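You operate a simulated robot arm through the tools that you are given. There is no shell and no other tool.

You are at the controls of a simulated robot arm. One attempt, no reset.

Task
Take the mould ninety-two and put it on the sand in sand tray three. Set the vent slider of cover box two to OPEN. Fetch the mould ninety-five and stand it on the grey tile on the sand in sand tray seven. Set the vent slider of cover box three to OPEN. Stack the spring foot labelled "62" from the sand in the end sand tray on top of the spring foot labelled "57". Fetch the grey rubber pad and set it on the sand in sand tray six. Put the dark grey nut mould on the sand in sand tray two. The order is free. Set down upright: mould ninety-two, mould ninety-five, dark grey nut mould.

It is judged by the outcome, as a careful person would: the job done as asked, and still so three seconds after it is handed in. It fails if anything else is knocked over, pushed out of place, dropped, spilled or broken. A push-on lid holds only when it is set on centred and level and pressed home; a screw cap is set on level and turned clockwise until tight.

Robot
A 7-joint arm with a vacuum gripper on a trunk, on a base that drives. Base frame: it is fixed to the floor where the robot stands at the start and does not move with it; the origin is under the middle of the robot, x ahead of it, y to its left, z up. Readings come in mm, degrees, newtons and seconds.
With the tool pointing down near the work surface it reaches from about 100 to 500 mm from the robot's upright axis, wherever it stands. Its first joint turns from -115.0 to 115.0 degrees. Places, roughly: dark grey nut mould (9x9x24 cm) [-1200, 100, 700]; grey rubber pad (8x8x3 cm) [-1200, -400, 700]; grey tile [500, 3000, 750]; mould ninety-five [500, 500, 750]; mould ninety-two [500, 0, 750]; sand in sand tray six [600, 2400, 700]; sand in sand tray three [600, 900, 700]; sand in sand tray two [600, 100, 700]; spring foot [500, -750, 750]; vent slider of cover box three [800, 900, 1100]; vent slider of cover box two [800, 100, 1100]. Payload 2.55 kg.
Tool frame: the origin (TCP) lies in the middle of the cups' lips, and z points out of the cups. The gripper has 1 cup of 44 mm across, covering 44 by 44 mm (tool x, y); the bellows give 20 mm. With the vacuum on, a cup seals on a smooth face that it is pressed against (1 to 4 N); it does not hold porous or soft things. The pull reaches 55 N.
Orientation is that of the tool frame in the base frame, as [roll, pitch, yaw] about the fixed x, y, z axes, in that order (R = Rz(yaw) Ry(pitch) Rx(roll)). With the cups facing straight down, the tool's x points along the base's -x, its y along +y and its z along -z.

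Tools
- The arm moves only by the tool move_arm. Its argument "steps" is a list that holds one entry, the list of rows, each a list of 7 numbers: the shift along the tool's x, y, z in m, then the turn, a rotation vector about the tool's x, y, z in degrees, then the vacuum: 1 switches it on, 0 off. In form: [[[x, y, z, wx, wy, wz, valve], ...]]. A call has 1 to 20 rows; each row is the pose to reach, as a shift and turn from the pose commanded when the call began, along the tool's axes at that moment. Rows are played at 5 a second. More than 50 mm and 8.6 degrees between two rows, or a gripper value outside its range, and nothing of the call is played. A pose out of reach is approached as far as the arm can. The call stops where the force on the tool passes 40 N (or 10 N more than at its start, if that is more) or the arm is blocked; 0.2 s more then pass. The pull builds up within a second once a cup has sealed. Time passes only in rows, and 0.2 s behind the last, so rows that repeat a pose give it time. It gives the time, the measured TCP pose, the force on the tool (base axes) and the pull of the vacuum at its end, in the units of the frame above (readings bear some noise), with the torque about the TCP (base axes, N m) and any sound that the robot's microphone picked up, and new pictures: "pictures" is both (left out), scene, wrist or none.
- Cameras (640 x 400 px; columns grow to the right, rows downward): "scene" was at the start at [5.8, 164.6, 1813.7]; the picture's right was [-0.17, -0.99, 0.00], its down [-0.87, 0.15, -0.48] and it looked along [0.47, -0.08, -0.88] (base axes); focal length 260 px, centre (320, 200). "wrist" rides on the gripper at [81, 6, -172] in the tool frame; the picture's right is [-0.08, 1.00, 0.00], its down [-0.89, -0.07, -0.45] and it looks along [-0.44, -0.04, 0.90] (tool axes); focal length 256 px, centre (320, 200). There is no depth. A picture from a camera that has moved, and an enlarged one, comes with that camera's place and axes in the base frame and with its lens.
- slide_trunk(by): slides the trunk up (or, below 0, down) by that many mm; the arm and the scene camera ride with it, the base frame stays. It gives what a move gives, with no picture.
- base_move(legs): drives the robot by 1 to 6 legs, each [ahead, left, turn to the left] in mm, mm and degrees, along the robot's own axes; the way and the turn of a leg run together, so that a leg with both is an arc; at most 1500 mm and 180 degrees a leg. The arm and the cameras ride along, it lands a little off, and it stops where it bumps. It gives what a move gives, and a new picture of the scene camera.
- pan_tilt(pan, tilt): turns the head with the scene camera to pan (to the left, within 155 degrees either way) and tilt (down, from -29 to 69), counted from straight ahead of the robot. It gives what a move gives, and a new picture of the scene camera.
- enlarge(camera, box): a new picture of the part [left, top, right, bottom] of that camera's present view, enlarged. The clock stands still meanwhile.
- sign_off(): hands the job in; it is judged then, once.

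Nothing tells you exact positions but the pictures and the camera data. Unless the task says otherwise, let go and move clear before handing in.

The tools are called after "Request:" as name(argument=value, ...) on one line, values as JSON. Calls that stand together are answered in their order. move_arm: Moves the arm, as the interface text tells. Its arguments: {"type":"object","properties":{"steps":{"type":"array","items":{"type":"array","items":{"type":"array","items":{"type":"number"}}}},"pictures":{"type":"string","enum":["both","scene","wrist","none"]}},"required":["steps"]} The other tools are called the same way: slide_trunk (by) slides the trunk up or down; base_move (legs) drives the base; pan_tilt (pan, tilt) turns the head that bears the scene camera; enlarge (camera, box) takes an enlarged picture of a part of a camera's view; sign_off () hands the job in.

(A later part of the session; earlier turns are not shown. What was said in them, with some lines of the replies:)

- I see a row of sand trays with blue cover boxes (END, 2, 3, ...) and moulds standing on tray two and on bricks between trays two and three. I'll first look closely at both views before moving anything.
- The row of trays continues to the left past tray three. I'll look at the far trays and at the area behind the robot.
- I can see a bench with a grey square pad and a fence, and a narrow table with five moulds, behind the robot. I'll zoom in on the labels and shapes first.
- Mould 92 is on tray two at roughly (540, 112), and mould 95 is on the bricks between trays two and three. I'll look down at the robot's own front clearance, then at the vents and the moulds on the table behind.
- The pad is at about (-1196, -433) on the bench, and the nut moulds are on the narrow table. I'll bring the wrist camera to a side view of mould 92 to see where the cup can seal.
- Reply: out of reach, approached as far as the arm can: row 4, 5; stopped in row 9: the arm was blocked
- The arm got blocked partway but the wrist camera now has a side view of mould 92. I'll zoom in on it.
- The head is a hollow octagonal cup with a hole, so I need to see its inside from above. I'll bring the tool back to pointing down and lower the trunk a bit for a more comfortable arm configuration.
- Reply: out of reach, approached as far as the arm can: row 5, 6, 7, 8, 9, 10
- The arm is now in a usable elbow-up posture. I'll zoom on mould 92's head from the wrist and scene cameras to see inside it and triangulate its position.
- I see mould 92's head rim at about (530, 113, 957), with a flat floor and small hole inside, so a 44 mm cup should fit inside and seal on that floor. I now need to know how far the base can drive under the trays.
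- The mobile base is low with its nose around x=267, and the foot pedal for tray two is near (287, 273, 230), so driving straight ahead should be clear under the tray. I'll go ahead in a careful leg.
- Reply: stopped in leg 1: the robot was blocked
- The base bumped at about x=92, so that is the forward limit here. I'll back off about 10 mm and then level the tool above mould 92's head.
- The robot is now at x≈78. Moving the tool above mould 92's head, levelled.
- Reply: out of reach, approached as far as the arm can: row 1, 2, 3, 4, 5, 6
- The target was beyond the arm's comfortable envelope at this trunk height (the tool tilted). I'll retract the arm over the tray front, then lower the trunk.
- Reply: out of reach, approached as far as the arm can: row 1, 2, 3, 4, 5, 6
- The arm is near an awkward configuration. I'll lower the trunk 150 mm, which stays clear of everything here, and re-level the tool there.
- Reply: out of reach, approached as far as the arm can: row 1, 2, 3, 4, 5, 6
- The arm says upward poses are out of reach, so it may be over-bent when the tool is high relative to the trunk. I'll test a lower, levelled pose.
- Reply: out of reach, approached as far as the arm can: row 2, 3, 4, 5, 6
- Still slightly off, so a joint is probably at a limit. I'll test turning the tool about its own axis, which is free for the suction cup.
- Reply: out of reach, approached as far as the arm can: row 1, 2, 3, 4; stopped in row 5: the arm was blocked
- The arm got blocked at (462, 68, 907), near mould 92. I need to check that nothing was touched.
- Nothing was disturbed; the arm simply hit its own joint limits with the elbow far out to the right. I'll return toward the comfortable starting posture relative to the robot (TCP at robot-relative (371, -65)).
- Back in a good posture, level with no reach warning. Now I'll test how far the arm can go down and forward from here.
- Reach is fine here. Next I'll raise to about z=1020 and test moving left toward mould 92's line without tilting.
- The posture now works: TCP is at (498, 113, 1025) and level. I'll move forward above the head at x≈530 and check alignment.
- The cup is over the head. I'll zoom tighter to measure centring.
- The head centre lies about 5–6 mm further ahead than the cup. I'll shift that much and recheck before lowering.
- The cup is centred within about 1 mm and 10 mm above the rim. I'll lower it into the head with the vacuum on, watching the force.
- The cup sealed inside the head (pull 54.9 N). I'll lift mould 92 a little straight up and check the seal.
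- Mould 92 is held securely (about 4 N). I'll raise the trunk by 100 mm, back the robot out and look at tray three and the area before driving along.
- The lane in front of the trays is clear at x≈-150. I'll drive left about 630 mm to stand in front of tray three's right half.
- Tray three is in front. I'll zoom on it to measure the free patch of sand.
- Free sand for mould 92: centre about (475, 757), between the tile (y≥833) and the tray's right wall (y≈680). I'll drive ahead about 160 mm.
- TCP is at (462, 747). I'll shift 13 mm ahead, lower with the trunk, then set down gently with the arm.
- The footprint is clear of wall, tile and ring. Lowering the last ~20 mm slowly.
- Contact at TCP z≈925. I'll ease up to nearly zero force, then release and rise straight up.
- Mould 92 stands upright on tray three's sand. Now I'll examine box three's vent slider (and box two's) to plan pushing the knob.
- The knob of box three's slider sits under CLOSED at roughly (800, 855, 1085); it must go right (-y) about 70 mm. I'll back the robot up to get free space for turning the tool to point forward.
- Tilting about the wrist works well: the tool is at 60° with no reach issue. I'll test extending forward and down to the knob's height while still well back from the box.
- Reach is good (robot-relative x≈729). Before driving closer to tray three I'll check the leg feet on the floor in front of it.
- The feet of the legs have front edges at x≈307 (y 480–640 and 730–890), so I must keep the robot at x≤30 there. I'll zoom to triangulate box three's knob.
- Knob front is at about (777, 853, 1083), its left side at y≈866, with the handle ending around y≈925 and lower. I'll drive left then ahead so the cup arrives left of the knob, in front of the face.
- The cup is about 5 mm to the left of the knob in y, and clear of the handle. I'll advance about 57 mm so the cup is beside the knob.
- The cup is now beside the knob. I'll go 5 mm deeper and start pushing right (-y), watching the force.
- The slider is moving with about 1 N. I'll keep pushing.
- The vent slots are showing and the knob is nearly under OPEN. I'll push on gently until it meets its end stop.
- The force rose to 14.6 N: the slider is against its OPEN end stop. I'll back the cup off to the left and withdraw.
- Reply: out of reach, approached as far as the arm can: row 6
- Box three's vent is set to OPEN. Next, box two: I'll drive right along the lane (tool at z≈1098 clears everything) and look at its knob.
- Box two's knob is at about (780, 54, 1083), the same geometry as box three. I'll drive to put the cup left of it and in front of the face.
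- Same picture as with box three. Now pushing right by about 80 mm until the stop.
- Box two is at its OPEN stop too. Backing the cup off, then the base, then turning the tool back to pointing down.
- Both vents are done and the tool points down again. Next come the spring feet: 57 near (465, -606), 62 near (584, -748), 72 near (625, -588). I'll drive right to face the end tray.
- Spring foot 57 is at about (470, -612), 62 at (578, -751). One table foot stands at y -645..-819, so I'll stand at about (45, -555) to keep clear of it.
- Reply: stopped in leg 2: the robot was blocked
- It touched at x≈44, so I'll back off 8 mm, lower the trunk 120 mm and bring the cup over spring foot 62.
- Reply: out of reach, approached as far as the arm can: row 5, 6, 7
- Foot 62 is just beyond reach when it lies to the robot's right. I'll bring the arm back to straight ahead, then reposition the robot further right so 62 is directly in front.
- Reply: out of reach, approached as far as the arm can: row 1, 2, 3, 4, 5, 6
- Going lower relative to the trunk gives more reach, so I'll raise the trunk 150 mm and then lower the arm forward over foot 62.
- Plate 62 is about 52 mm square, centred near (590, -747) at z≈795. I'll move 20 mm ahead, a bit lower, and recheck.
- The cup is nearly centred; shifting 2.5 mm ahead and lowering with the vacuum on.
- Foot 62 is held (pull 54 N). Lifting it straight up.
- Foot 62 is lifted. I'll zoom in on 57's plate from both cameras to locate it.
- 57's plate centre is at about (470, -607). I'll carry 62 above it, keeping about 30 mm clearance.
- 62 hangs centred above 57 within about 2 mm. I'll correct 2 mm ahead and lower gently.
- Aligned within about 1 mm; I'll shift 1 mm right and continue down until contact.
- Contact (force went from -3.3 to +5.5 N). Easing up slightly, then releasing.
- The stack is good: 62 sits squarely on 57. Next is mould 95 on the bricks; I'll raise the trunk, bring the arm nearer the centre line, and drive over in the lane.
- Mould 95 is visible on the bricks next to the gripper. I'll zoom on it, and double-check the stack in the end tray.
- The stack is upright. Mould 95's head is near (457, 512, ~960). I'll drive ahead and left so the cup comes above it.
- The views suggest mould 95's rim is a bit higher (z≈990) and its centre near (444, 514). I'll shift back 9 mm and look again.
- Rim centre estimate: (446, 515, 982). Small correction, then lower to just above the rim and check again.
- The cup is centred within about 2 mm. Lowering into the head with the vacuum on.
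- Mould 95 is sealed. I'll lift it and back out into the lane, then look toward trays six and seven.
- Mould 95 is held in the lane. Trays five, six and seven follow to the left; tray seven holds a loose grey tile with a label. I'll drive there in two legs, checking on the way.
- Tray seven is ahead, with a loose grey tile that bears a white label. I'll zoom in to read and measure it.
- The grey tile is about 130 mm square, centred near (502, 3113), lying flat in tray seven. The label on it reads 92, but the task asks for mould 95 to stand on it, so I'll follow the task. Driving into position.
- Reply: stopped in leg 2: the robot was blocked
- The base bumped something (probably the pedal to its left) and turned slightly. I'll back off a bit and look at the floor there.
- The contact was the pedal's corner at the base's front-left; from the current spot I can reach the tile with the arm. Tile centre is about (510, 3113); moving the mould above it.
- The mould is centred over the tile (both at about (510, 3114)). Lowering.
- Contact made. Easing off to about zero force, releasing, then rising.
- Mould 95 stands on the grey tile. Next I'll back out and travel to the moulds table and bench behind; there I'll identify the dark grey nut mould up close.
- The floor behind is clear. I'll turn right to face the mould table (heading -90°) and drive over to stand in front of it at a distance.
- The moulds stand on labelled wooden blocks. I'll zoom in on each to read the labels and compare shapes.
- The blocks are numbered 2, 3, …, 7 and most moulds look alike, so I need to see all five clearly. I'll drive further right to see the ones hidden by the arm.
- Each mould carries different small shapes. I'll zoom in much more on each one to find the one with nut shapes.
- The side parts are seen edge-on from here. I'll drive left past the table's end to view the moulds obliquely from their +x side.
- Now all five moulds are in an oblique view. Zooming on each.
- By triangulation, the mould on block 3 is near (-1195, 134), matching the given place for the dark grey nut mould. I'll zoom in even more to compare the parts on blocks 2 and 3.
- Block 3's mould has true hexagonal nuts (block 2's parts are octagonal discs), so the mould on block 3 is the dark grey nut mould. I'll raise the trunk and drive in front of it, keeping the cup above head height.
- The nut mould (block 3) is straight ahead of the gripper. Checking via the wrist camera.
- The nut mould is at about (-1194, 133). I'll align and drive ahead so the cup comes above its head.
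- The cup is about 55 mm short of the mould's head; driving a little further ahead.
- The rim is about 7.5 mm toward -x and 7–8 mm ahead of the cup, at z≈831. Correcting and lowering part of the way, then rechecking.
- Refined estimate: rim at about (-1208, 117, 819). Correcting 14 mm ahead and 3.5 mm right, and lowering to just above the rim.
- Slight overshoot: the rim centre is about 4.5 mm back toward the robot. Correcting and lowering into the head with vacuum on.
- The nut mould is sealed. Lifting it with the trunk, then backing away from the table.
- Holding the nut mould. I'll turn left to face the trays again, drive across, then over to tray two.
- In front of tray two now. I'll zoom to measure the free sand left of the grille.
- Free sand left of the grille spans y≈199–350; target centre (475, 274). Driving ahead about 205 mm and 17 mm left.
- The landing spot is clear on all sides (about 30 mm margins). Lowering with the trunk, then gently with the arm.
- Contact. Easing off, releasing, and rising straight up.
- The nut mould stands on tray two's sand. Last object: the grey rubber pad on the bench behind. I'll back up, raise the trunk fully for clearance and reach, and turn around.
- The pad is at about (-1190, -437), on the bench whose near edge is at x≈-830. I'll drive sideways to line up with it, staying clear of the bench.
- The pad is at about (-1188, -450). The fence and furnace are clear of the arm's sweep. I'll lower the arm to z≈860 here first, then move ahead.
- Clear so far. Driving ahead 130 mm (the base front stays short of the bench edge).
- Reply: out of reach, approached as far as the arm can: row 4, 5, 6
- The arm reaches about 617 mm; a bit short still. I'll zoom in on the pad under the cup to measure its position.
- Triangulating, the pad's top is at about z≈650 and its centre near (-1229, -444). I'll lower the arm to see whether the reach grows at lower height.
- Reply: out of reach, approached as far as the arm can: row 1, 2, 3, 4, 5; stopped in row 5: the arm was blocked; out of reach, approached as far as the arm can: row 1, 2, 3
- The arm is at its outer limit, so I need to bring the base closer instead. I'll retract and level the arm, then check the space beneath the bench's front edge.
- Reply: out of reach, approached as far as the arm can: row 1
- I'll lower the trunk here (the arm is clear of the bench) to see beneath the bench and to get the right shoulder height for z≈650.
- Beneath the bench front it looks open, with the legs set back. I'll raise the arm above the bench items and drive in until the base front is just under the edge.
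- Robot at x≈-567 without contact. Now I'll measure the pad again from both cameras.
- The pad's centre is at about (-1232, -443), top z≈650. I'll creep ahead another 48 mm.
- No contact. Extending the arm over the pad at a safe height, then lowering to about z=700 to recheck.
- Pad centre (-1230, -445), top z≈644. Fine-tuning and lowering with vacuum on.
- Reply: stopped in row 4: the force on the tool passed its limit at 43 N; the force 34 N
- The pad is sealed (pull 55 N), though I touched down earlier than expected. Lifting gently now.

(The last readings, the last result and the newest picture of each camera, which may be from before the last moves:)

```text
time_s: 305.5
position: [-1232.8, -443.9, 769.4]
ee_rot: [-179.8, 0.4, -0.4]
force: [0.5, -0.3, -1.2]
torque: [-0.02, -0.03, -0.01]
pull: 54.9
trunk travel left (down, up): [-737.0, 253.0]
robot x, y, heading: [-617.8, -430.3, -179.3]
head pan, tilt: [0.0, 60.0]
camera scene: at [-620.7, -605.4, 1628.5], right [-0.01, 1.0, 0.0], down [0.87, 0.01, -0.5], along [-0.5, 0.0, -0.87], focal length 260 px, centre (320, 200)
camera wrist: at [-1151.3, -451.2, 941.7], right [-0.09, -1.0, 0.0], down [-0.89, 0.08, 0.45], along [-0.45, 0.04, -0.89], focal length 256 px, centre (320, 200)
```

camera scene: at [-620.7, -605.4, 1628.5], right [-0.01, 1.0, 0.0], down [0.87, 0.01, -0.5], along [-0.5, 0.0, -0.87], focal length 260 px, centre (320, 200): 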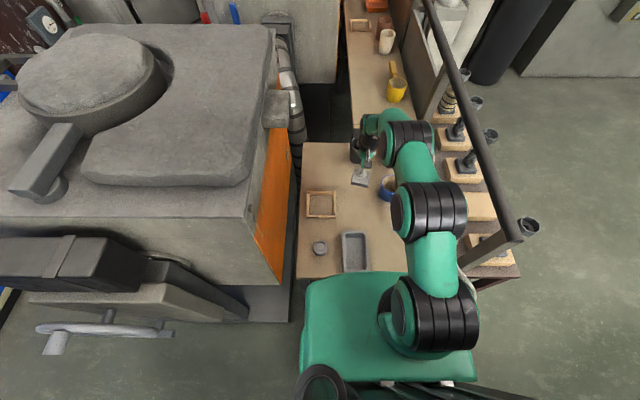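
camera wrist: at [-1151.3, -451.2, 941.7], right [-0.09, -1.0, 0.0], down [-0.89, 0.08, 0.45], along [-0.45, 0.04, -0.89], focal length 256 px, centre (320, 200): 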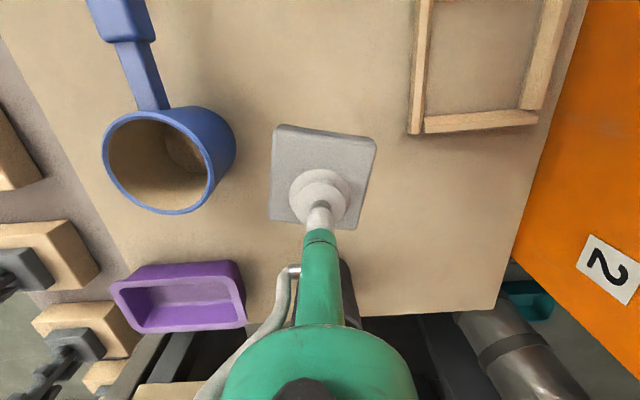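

The pad is held (about 1.2 N). Raising more and retracting, then backing out from the bench.

Request:
move_arm(steps=[[[0, 0, -0.02, 0, 0, 0, 1], [0.01, 0, -0.04, 0, 0, 0, 1], [0.03, 0, -0.06, 0, 0, 0, 1], [0.05, 0, -0.08, 0, 0, 0, 1], [0.075, 0, -0.09, 0, 0, 0, 1], [0.075, 0, -0.09, 0, 0, 0, 1]]], pictures="none")

Request:
base_move(legs=[[-330, 0, 0]])

Request:
slide_trunk(by=190)

```text
time_s: 306.9
position: [-1157.0, -446.1, 857.5]
ee_rot: [-180.0, 0.3, -0.3]
force: [-0.8, 0.1, -0.9]
torque: [-0.04, 0.02, 0.01]
pull: 55.2
trunk travel left (down, up): [-737.0, 253.0]
robot x, y, heading: [-617.6, -425.1, -179.7]
head pan, tilt: [0.0, 60.0]
```

```text
time_s: 309.1
position: [-829.6, -443.7, 857.5]
ee_rot: [-179.9, 0.4, -0.6]
force: [-1.0, -0.2, -0.3]
torque: [-0.04, 0.02, 0.01]
pull: 55.1
trunk travel left (down, up): [-737.0, 253.0]
robot x, y, heading: [-295.3, -425.8, -179.6]
head pan, tilt: [0.0, 60.0]
camera scene: at [-292.6, -603.3, 1628.5], right [-0.01, 1.0, 0.0], down [0.87, 0.01, -0.5], along [-0.5, 0.0, -0.87], focal length 260 px, centre (320, 200)
```

scene: 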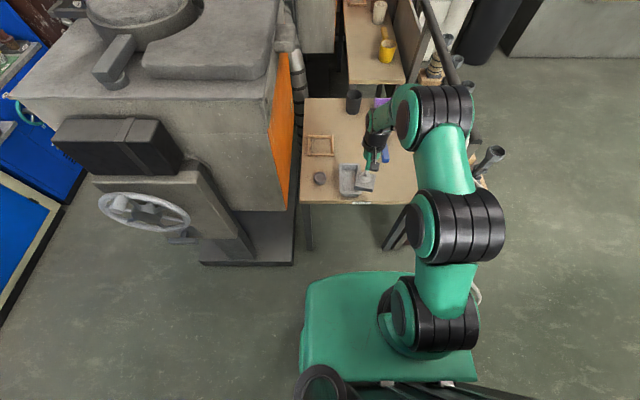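

```text
time_s: 311.2
position: [-830.0, -444.0, 1048.2]
ee_rot: [-179.9, 0.3, -0.6]
force: [0.6, 0.3, -1.5]
torque: [-0.03, -0.02, 0.0]
pull: 55.0
trunk travel left (down, up): [-927.0, 63.0]
robot x, y, heading: [-289.5, -425.9, -179.4]
head pan, tilt: [0.0, 60.0]
```

Now I'll take the pad to tray six: back off a bit, drive along +y in the open lane with the arm facing away from the trays, then turn.

Request:
slide_trunk(by=60)

Request:
base_move(legs=[[-120, 0, -0.5], [0, -1400, 0], [0, -1250, 0]])

```text
time_s: 312.2
position: [-829.4, -443.2, 1108.3]
ee_rot: [-179.8, 0.3, -0.6]
force: [0.0, 0.6, 0.1]
torque: [-0.01, 0.02, 0.02]
pull: 54.7
trunk travel left (down, up): [-987.0, 3.0]
robot x, y, heading: [-291.2, -424.2, -179.7]
head pan, tilt: [0.0, 60.0]
```

```text
time_s: 325.9
position: [-696.3, 2217.7, 1108.3]
ee_rot: [-179.9, 0.3, -1.3]
force: [-0.1, 0.2, -0.1]
torque: [0.01, 0.02, -0.01]
pull: 54.7
trunk travel left (down, up): [-987.0, 3.0]
robot x, y, heading: [-159.3, 2229.1, 179.6]
head pan, tilt: [0.0, 60.0]
camera scene: at [-163.4, 2051.8, 1878.5], right [0.01, 1.0, 0.0], down [0.87, -0.01, -0.5], along [-0.5, 0.0, -0.87], focal length 260 px, centre (320, 200)
```

scene: 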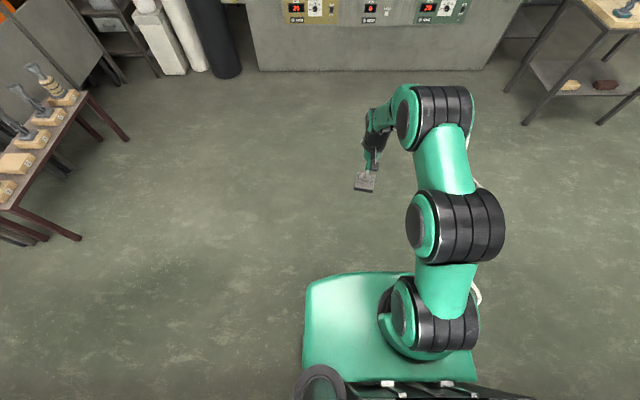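

Clear space here. Driving a bit further from the trays and turning to face them.

Request:
base_move(legs=[[250, 0, 0], [0, 0, -179.6]])

Request:
pan_tilt(pan=0, tilt=50)

Request:
enlarge(camera="scene", box=[200, 80, 460, 260])

```text
time_s: 335.1
position: [128.6, 2251.8, 1108.2]
ee_rot: [-179.8, 0.3, 179.8]
force: [0.1, -0.2, -0.7]
torque: [0.01, -0.02, 0.02]
pull: 54.5
trunk travel left (down, up): [-987.0, 3.0]
robot x, y, heading: [-412.3, 2229.8, 0.8]
head pan, tilt: [0.0, 60.0]
camera scene: at [-405.1, 2406.9, 1878.5], right [0.01, -1.0, 0.0], down [-0.87, -0.01, -0.5], along [0.5, 0.01, -0.87], focal length 260 px, centre (320, 200)
```

scene: 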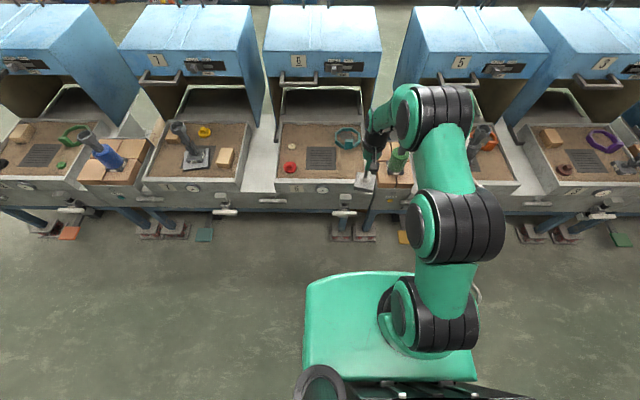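

```text
time_s: 335.8
position: [128.3, 2253.9, 1106.9]
ee_rot: [-179.9, 0.3, 179.9]
force: [0.5, 1.0, -1.3]
torque: [-0.01, -0.03, 0.02]
pull: 54.7
trunk travel left (down, up): [-987.0, 3.0]
robot x, y, heading: [-414.1, 2232.8, 0.8]
head pan, tilt: [0.0, 50.0]
camera scene: at [-394.8, 2407.1, 1891.1], right [0.01, -1.0, 0.0], down [-0.77, -0.01, -0.64], along [0.64, 0.01, -0.77], focal length 260 px, centre (320, 200)
```

scene: 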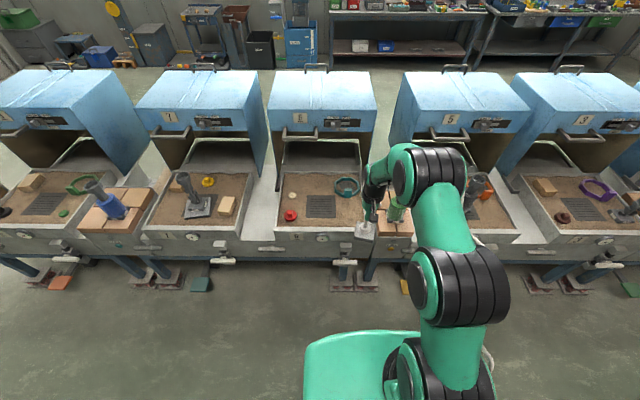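

```text
2.22 times, centred on (330, 170) of scene
camera zoom: at [-394.8, 2407.1, 1891.1], right [0.01, -1.0, 0.0], down [-0.77, -0.01, -0.64], along [0.64, 0.01, -0.77], focal length 578 px, centre (298, 267)
```

zoom: 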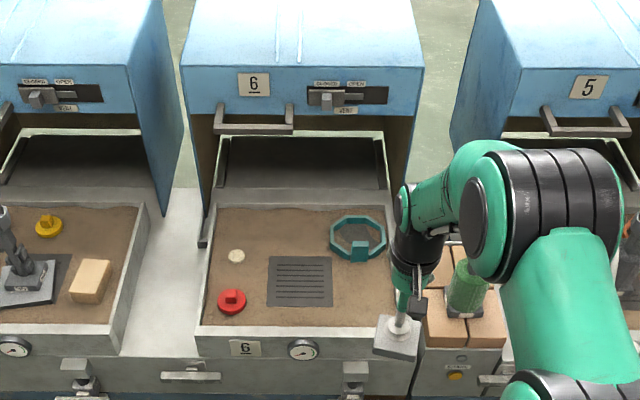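

Tray six is ahead; free sand is at front right, target (470, 2250), right of the grille and in front of the teal ring. Driving ahead.

Request:
base_move(legs=[[342, -8, -0.4]])

Request:
pan_tilt(pan=0, tilt=60)

Request:
enlarge(camera="scene", box=[270, 120, 430, 250])

Request:
enlarge(camera="wrist", box=[120, 0, 520, 250])

```text
time_s: 338.1
position: [469.5, 2237.3, 1108.2]
ee_rot: [-180.0, 0.4, 178.9]
force: [0.0, -0.2, -1.3]
torque: [0.02, 0.0, 0.01]
pull: 55.4
trunk travel left (down, up): [-987.0, 3.0]
robot x, y, heading: [-70.6, 2222.4, -0.2]
head pan, tilt: [0.0, 50.0]
camera scene: at [-51.8, 2400.2, 1891.1], right [0.0, -1.0, 0.0], down [-0.77, 0.0, -0.64], along [0.64, 0.0, -0.77], focal length 260 px, centre (320, 200)
```

scene: 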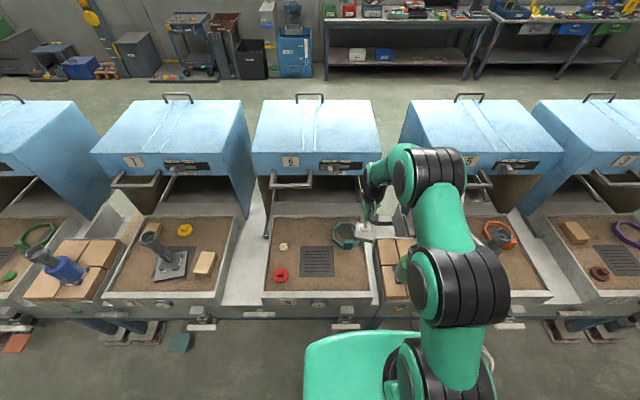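

```text
time_s: 338.8
position: [468.3, 2237.4, 1108.4]
ee_rot: [-179.9, 0.3, 178.8]
force: [-0.1, -0.3, -0.8]
torque: [-0.02, -0.02, 0.0]
pull: 55.1
trunk travel left (down, up): [-987.0, 3.0]
robot x, y, heading: [-68.9, 2224.0, -0.4]
head pan, tilt: [0.0, 60.0]
camera scene: at [-61.5, 2400.2, 1878.6], right [0.0, -1.0, 0.0], down [-0.87, 0.0, -0.5], along [0.5, 0.0, -0.87], focal length 260 px, centre (320, 200)
```

scene: 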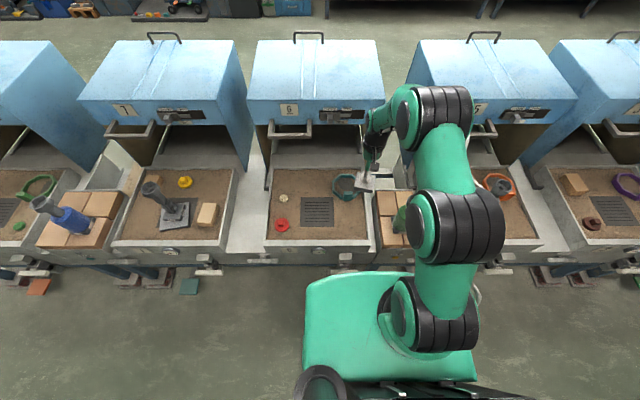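

```text
3.08 times, centred on (350, 185) of scene
camera zoom: at [-61.5, 2400.2, 1878.6], right [0.0, -1.0, 0.0], down [-0.87, 0.0, -0.5], along [0.5, 0.0, -0.87], focal length 800 px, centre (228, 246)
```

zoom: 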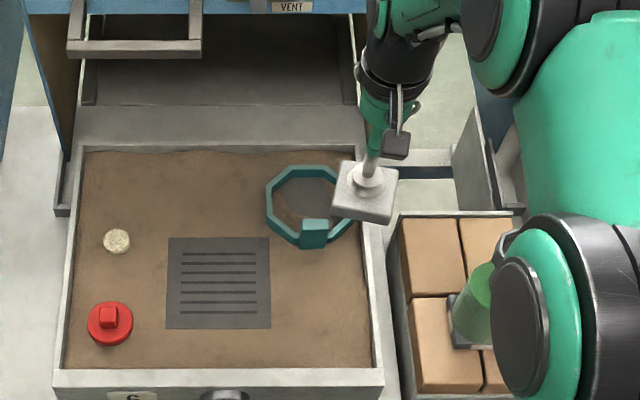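

```text
1.60 times, centred on (320, 125) of wrist
camera zoom: at [387.6, 2246.3, 1280.1], right [0.1, 1.0, 0.0], down [0.89, -0.09, 0.45], along [0.45, -0.05, -0.89], focal length 410 px, centre (320, 320)
```

zoom: 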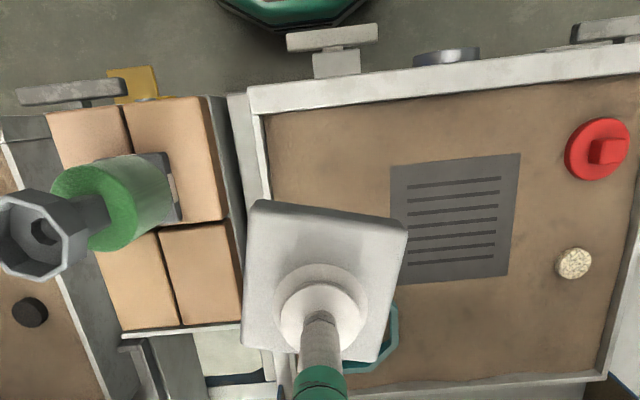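

I'll shift to the middle of the free patch (pad centre about (475, 2256)), then lower with the trunk.

Request:
move_arm(steps=[[[-0.01, 0.009, 0, 0, 0, 0, 1], [-0.02, 0.019, 0, 0, 0, 0, 1], [-0.02, 0.019, 0, 0, 0, 0, 1]]], pictures="none")

Request:
slide_trunk(by=-290)

Request:
enlarge(camera="wrist", box=[120, 0, 520, 250])

Request:
enlarge(camera="scene", box=[270, 120, 430, 250])

```text
time_s: 339.6
position: [488.2, 2255.7, 1107.4]
ee_rot: [-179.9, 0.1, 178.8]
force: [0.0, 0.3, -1.7]
torque: [0.03, 0.01, -0.02]
pull: 54.7
trunk travel left (down, up): [-987.0, 3.0]
robot x, y, heading: [-72.3, 2227.6, -0.4]
head pan, tilt: [0.0, 60.0]
```

```text
time_s: 342.5
position: [488.9, 2255.4, 817.3]
ee_rot: [-179.9, 0.3, 178.8]
force: [1.6, 0.9, -1.1]
torque: [0.0, 0.02, 0.01]
pull: 54.9
trunk travel left (down, up): [-697.0, 293.0]
robot x, y, heading: [-69.3, 2223.3, -0.4]
head pan, tilt: [0.0, 60.0]
```

```text
1.60 times, centred on (320, 125) of wrist
camera zoom: at [407.8, 2264.4, 990.5], right [0.1, 1.0, 0.0], down [0.89, -0.09, 0.45], along [0.45, -0.05, -0.89], focal length 410 px, centre (320, 320)
```

zoom: 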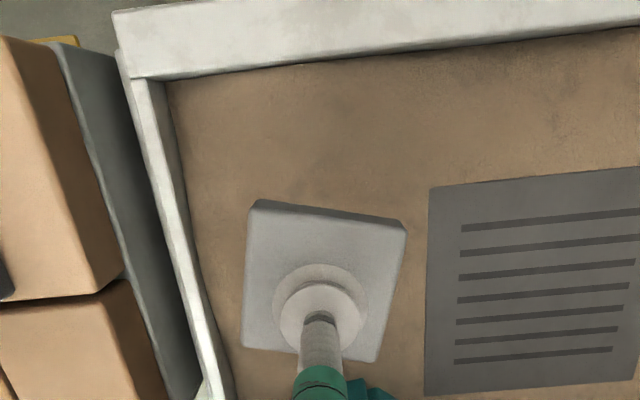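

```text
3.08 times, centred on (350, 185) of scene
camera zoom: at [-62.0, 2400.2, 1588.6], right [0.0, -1.0, 0.0], down [-0.87, 0.0, -0.5], along [0.5, 0.0, -0.87], focal length 800 px, centre (228, 246)
```

zoom: 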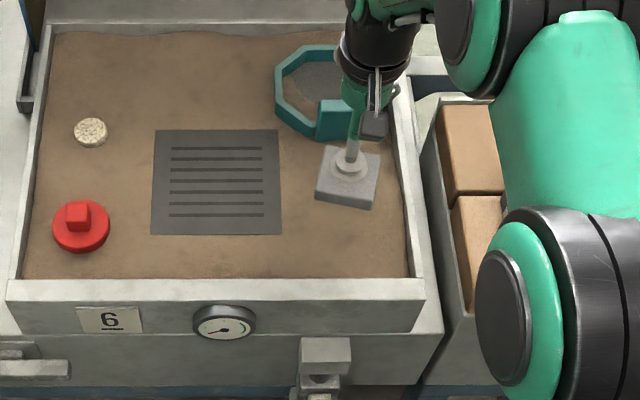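

Clear all around. Lowering with the arm, slowly near the sand.

Request:
move_arm(steps=[[[0, 0, 0.02, 0, 0, 0, 1], [0, 0, 0.04, 0, 0, 0, 1], [0, 0, 0.052, 0, 0, 0, 1], [0, 0, 0.058, 0, 0, 0, 1], [0, 0, 0.062, 0, 0, 0, 1]]], pictures="none")

Request:
enlarge(camera="scene", box=[320, 150, 420, 220])

```text
time_s: 343.7
position: [489.7, 2255.8, 755.8]
ee_rot: [-179.9, 0.4, 178.9]
force: [-1.5, 0.2, -1.6]
torque: [0.01, 0.0, -0.01]
pull: 55.1
trunk travel left (down, up): [-697.0, 293.0]
robot x, y, heading: [-71.1, 2228.5, -0.3]
head pan, tilt: [0.0, 60.0]
```

```text
5.71 times, centred on (370, 185) of scene
camera zoom: at [-61.8, 2400.2, 1588.5], right [0.0, -1.0, 0.0], down [-0.87, 0.0, -0.5], along [0.5, 0.0, -0.87], focal length 1486 px, centre (34, 286)
```

zoom: 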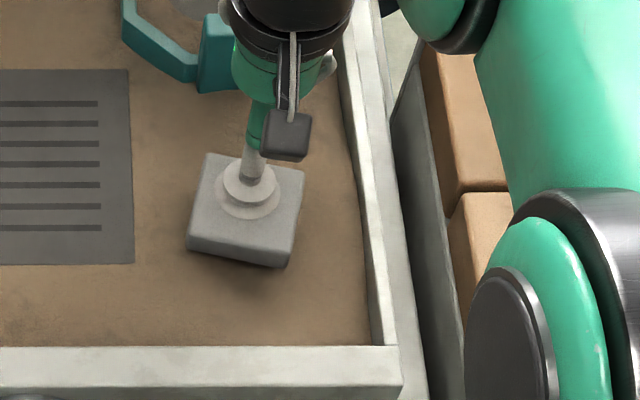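

Request:
move_arm(steps=[[[0, 0, 0.003, 0, 0, 0, 1], [0, 0, 0.006, 0, 0, 0, 1], [0, 0, 0.008, 0, 0, 0, 1], [0, 0, 0.008, 0, 0, 0, 1]]], pictures="none")

```text
time_s: 344.7
position: [489.3, 2256.6, 748.6]
ee_rot: [-179.9, 0.3, 178.8]
force: [1.2, 0.1, -0.6]
torque: [-0.03, 0.0, 0.01]
pull: 55.5
trunk travel left (down, up): [-697.0, 293.0]
robot x, y, heading: [-74.5, 2221.7, -0.3]
head pan, tilt: [0.0, 60.0]
```

Request:
move_arm(steps=[[[0, 0, 0.002, 0, 0, 0, 1], [0, 0, 0.004, 0, 0, 0, 1], [0, 0, 0.005, 0, 0, 0, 1], [0, 0, 0.005, 0, 0, 0, 1]]], pictures="none")

```text
time_s: 345.7
position: [489.4, 2254.9, 743.2]
ee_rot: [-179.9, 0.2, 178.8]
force: [0.1, 0.1, -1.4]
torque: [0.01, 0.03, -0.01]
pull: 55.1
trunk travel left (down, up): [-697.0, 293.0]
robot x, y, heading: [-71.5, 2224.4, -0.3]
head pan, tilt: [0.0, 60.0]
```

Request:
move_arm(steps=[[[0, 0, 0.002, 0, 0, 0, 1], [0, 0, 0.004, 0, 0, 0, 1], [0, 0, 0.005, 0, 0, 0, 1], [0, 0, 0.005, 0, 0, 0, 1]]], pictures="none")

Request:
enlarge(camera="scene", box=[320, 150, 420, 220])

```text
time_s: 346.7
position: [489.4, 2255.5, 738.2]
ee_rot: [-179.8, 0.4, 178.8]
force: [0.1, -0.3, -1.4]
torque: [0.0, 0.0, -0.03]
pull: 54.8
trunk travel left (down, up): [-697.0, 293.0]
robot x, y, heading: [-70.4, 2225.8, -0.1]
head pan, tilt: [0.0, 60.0]
```

```text
5.71 times, centred on (370, 185) of scene
camera zoom: at [-61.9, 2400.2, 1588.5], right [0.0, -1.0, 0.0], down [-0.87, 0.0, -0.5], along [0.5, 0.0, -0.87], focal length 1486 px, centre (34, 286)
```

zoom: 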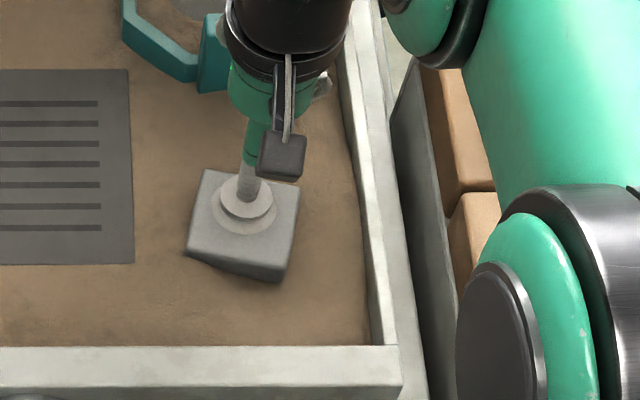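

Request:
move_arm(steps=[[[0, 0, 0.002, 0, 0, 0, 1], [0, 0, 0.004, 0, 0, 0, 1], [0, 0, 0.005, 0, 0, 0, 1], [0, 0, 0.005, 0, 0, 0, 1]]], pictures="none")

```text
time_s: 347.7
position: [488.5, 2255.6, 736.1]
ee_rot: [179.9, 0.6, 178.7]
force: [-4.7, 0.0, 19.3]
torque: [0.05, 0.21, 0.0]
pull: 55.2
trunk travel left (down, up): [-697.0, 293.0]
robot x, y, heading: [-71.3, 2223.9, -0.2]
head pan, tilt: [0.0, 60.0]
```

Contact with the sand. Easing off, releasing and rising.

Request:
move_arm(steps=[[[0, 0, -0.002, 0, 0, 0, 1], [0, 0, -0.003, 0, 0, 0, 1], [0, 0, -0.003, 0, 0, 0, 0], [0, 0, -0.003, 0, 0, 0, 0], [0, 0, -0.003, 0, 0, 0, 0], [0, 0, -0.003, 0, 0, 0, 0], [0, 0, -0.003, 0, 0, 0, 0]]], pictures="none")

Request:
move_arm(steps=[[[0, 0, -0.005, 0, 0, 0, 0], [0, 0, -0.015, 0, 0, 0, 0], [0, 0, -0.03, 0, 0, 0, 0], [0, 0, -0.06, 0, 0, 0, 0], [0, 0, -0.1, 0, 0, 0, 0], [0, 0, -0.13, 0, 0, 0, 0]]], pictures="both")

Request:
enlarge(camera="scene", box=[270, 120, 430, 250])

```text
time_s: 349.3
position: [489.5, 2254.6, 736.4]
ee_rot: [-179.9, 0.3, 178.8]
force: [0.2, -0.3, -0.5]
torque: [-0.01, -0.01, 0.01]
pull: 0.0
trunk travel left (down, up): [-697.0, 293.0]
robot x, y, heading: [-76.6, 2223.2, -0.4]
head pan, tilt: [0.0, 60.0]
```

```text
time_s: 350.7
position: [488.6, 2254.8, 867.8]
ee_rot: [-179.9, 0.4, 178.8]
force: [-0.2, 0.5, 0.6]
torque: [0.01, -0.02, -0.03]
pull: 0.0
trunk travel left (down, up): [-697.0, 293.0]
robot x, y, heading: [-72.7, 2226.8, -0.2]
head pan, tilt: [0.0, 60.0]
camera scene: at [-62.2, 2400.1, 1588.5], right [0.0, -1.0, 0.0], down [-0.87, 0.0, -0.5], along [0.5, 0.0, -0.87], focal length 260 px, centre (320, 200)
camera wrist: at [406.6, 2263.7, 1040.0], right [0.1, 1.0, 0.0], down [0.89, -0.09, 0.45], along [0.45, -0.05, -0.89], focal length 256 px, centre (320, 200)
```

scene: 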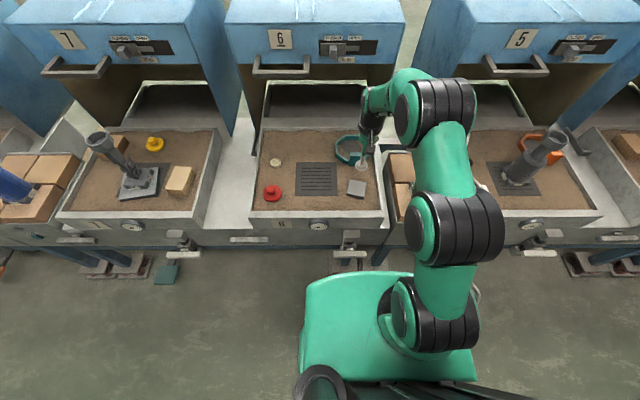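
wrist: 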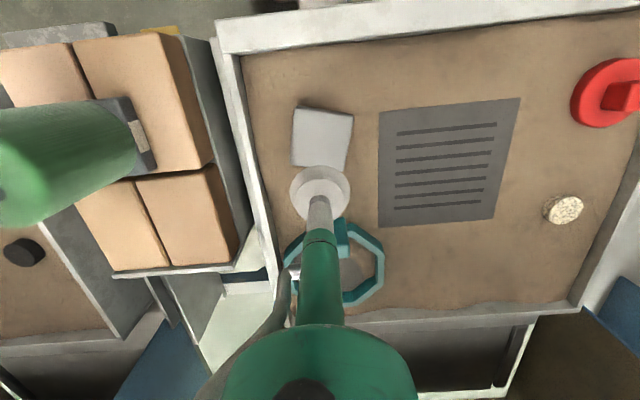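

```text
3.08 times, centred on (350, 185) of scene
camera zoom: at [-62.2, 2400.1, 1588.5], right [0.0, -1.0, 0.0], down [-0.87, 0.0, -0.5], along [0.5, 0.0, -0.87], focal length 800 px, centre (228, 246)
```

zoom: 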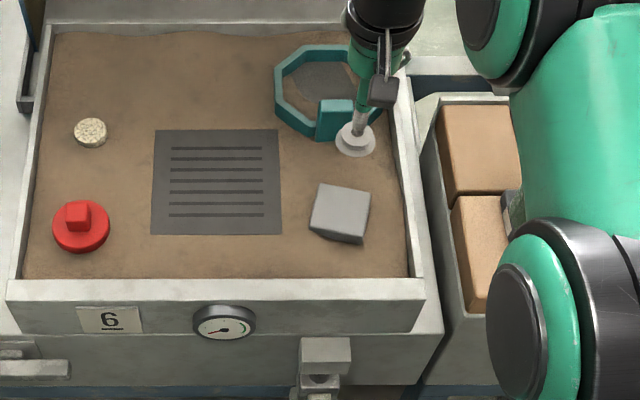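

The pad rests on tray six's sand. I'll back out clear and drive along the row to verify all results before handing in.

Request:
base_move(legs=[[-330, 0, 0]])

Request:
slide_trunk(by=230)

Request:
base_move(legs=[[0, -1300, 0]])

Request:
pan_tilt(pan=-20, tilt=45)

```text
time_s: 352.9
position: [158.4, 2256.7, 867.7]
ee_rot: [-179.9, 0.4, 178.8]
force: [-0.4, 0.3, -0.4]
torque: [0.02, 0.0, -0.01]
pull: 0.0
trunk travel left (down, up): [-697.0, 293.0]
robot x, y, heading: [-403.0, 2225.7, -0.2]
head pan, tilt: [0.0, 60.0]
camera scene: at [-390.5, 2401.8, 1588.5], right [-0.01, -1.0, 0.0], down [-0.87, 0.0, -0.5], along [0.5, 0.0, -0.87], focal length 260 px, centre (320, 200)
```

scene: 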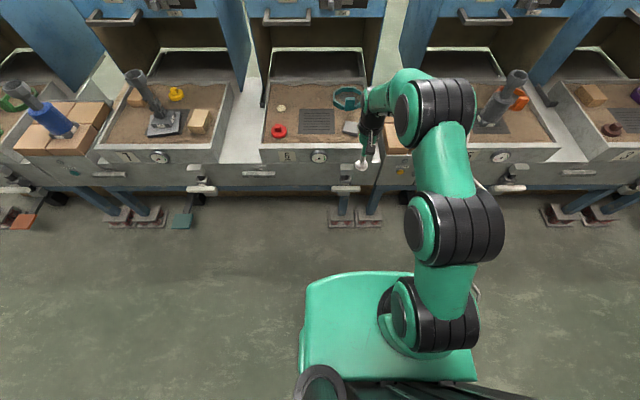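

```text
time_s: 355.3
position: [161.0, 2255.8, 1097.0]
ee_rot: [-179.9, 0.3, 178.7]
force: [0.5, -0.1, -0.4]
torque: [0.0, 0.01, -0.02]
pull: 0.0
trunk travel left (down, up): [-927.0, 63.0]
robot x, y, heading: [-398.6, 2225.5, -0.2]
head pan, tilt: [0.0, 60.0]
```

```text
time_s: 361.9
position: [181.6, 957.8, 1097.0]
ee_rot: [-179.8, 0.2, -178.8]
force: [-0.1, -1.1, 0.1]
torque: [-0.01, -0.03, 0.0]
pull: 0.1
trunk travel left (down, up): [-927.0, 63.0]
robot x, y, heading: [-378.1, 900.2, 2.0]
head pan, tilt: [0.0, 60.0]
camera scene: at [-376.1, 1080.4, 1818.5], right [0.04, -1.0, 0.0], down [-0.87, -0.03, -0.5], along [0.5, 0.02, -0.87], focal length 260 px, centre (320, 200)
```

scene: 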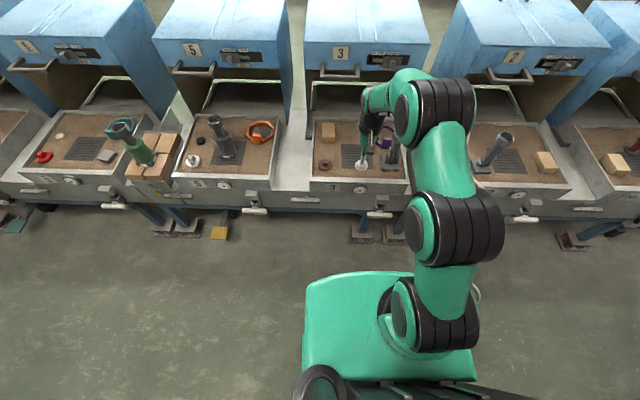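

```text
time_s: 362.7
position: [179.7, 958.9, 1098.7]
ee_rot: [-179.9, 0.2, -178.8]
force: [0.1, 0.7, -0.1]
torque: [0.0, 0.0, 0.02]
pull: 0.0
trunk travel left (down, up): [-927.0, 63.0]
robot x, y, heading: [-378.3, 904.6, 2.0]
head pan, tilt: [-20.0, 45.0]
camera scene: at [-365.3, 1053.3, 1837.9], right [-0.31, -0.95, 0.0], down [-0.67, 0.22, -0.71], along [0.67, -0.22, -0.71], focal length 260 px, centre (320, 200)
```

scene: 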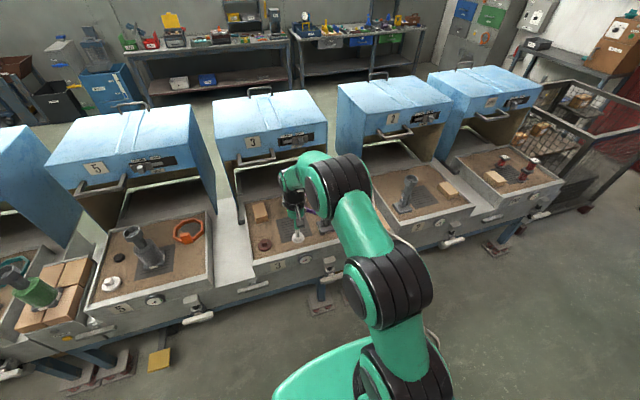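

Everything looks in order from here; a couple of zooms to confirm the sliders, moulds and stack.

Request:
enlarge(camera="scene", box=[220, 90, 340, 170])

Request:
enlarge(camera="scene", box=[340, 70, 560, 230])

Request:
base_move(legs=[[0, 500, 0]])

Request:
enlarge(camera="scene", box=[330, 100, 520, 240])

```text
5.00 times, centred on (280, 130) of scene
camera zoom: at [-365.3, 1053.3, 1837.9], right [-0.31, -0.95, 0.0], down [-0.67, 0.22, -0.71], along [0.67, -0.22, -0.71], focal length 1300 px, centre (520, 550)
```

zoom: 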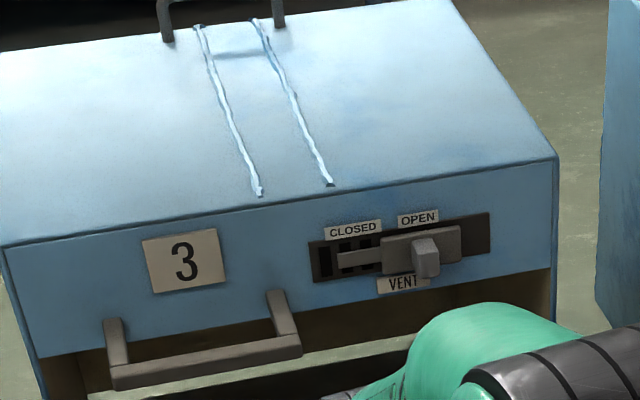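

```text
2.50 times, centred on (450, 150) of scene
camera zoom: at [-365.3, 1053.3, 1837.9], right [-0.31, -0.95, 0.0], down [-0.67, 0.22, -0.71], along [0.67, -0.22, -0.71], focal length 650 px, centre (-5, 325)
```

zoom: 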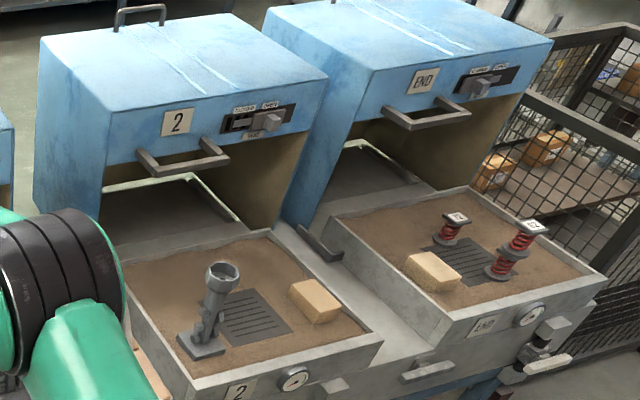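

```text
time_s: 365.7
position: [156.4, 1460.1, 1097.9]
ee_rot: [-179.9, 0.3, -178.0]
force: [0.2, -0.2, -0.4]
torque: [0.03, -0.02, 0.0]
pull: 0.0
trunk travel left (down, up): [-927.0, 63.0]
robot x, y, heading: [-399.2, 1397.1, 2.7]
head pan, tilt: [-20.0, 45.0]
camera scene: at [-388.8, 1546.8, 1838.0], right [-0.29, -0.96, 0.0], down [-0.68, 0.21, -0.71], along [0.68, -0.21, -0.71], focal length 260 px, centre (320, 200)
```

scene: 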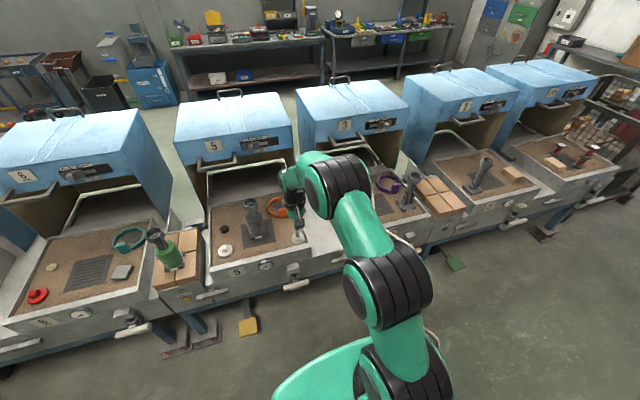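

```text
2.86 times, centred on (425, 170) of scene
camera zoom: at [-388.8, 1546.8, 1838.0], right [-0.29, -0.96, 0.0], down [-0.68, 0.21, -0.71], along [0.68, -0.21, -0.71], focal length 743 px, centre (20, 286)
```

zoom: 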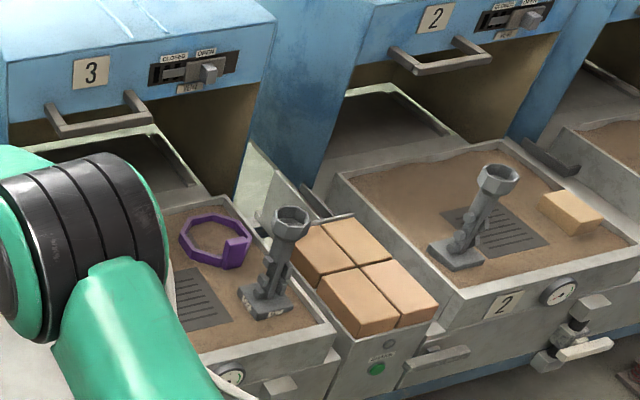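

Everything checks out. Both vents are at OPEN. Mould 92 stands on tray three's sand and the nut mould on tray two's. Mould 95 stands on the grey tile in tray seven, foot 62 is stacked on 57, and the pad lies on tray six's sand. The gripper is empty and clear, so I'm handing in.

Request:
sign_off()

```text
The job is handed in.
```

I finished every part of the job and handed it in. In my last look at each spot, everything was where you asked.

- **Mould ninety-two:** upright on the sand in tray three, beside the grille.
- **Mould ninety-five:** upright on the loose grey tile in tray seven. That tile carries a label reading "92", but your instructions said ninety-five, so I followed them.
- **Dark grey nut mould:** upright on the sand in tray two. I took the mould from wooden block 3 on the back table, because it is the only one carrying hexagonal nuts.
- **Spring foot 62:** stacked squarely on foot 57 in the end tray.
- **Grey rubber pad:** flat on the sand in tray six. I pressed down harder than intended when picking it up (about 43 N), but it lifted and set down cleanly.
- **Vent sliders:** cover boxes two and three are both pushed to their OPEN end stops.

The base bumped something three times and stopped each time: once against the frame at tray two, and probably against a table foot at the end tray and a pedal at tray seven. I saw nothing moved or knocked over.
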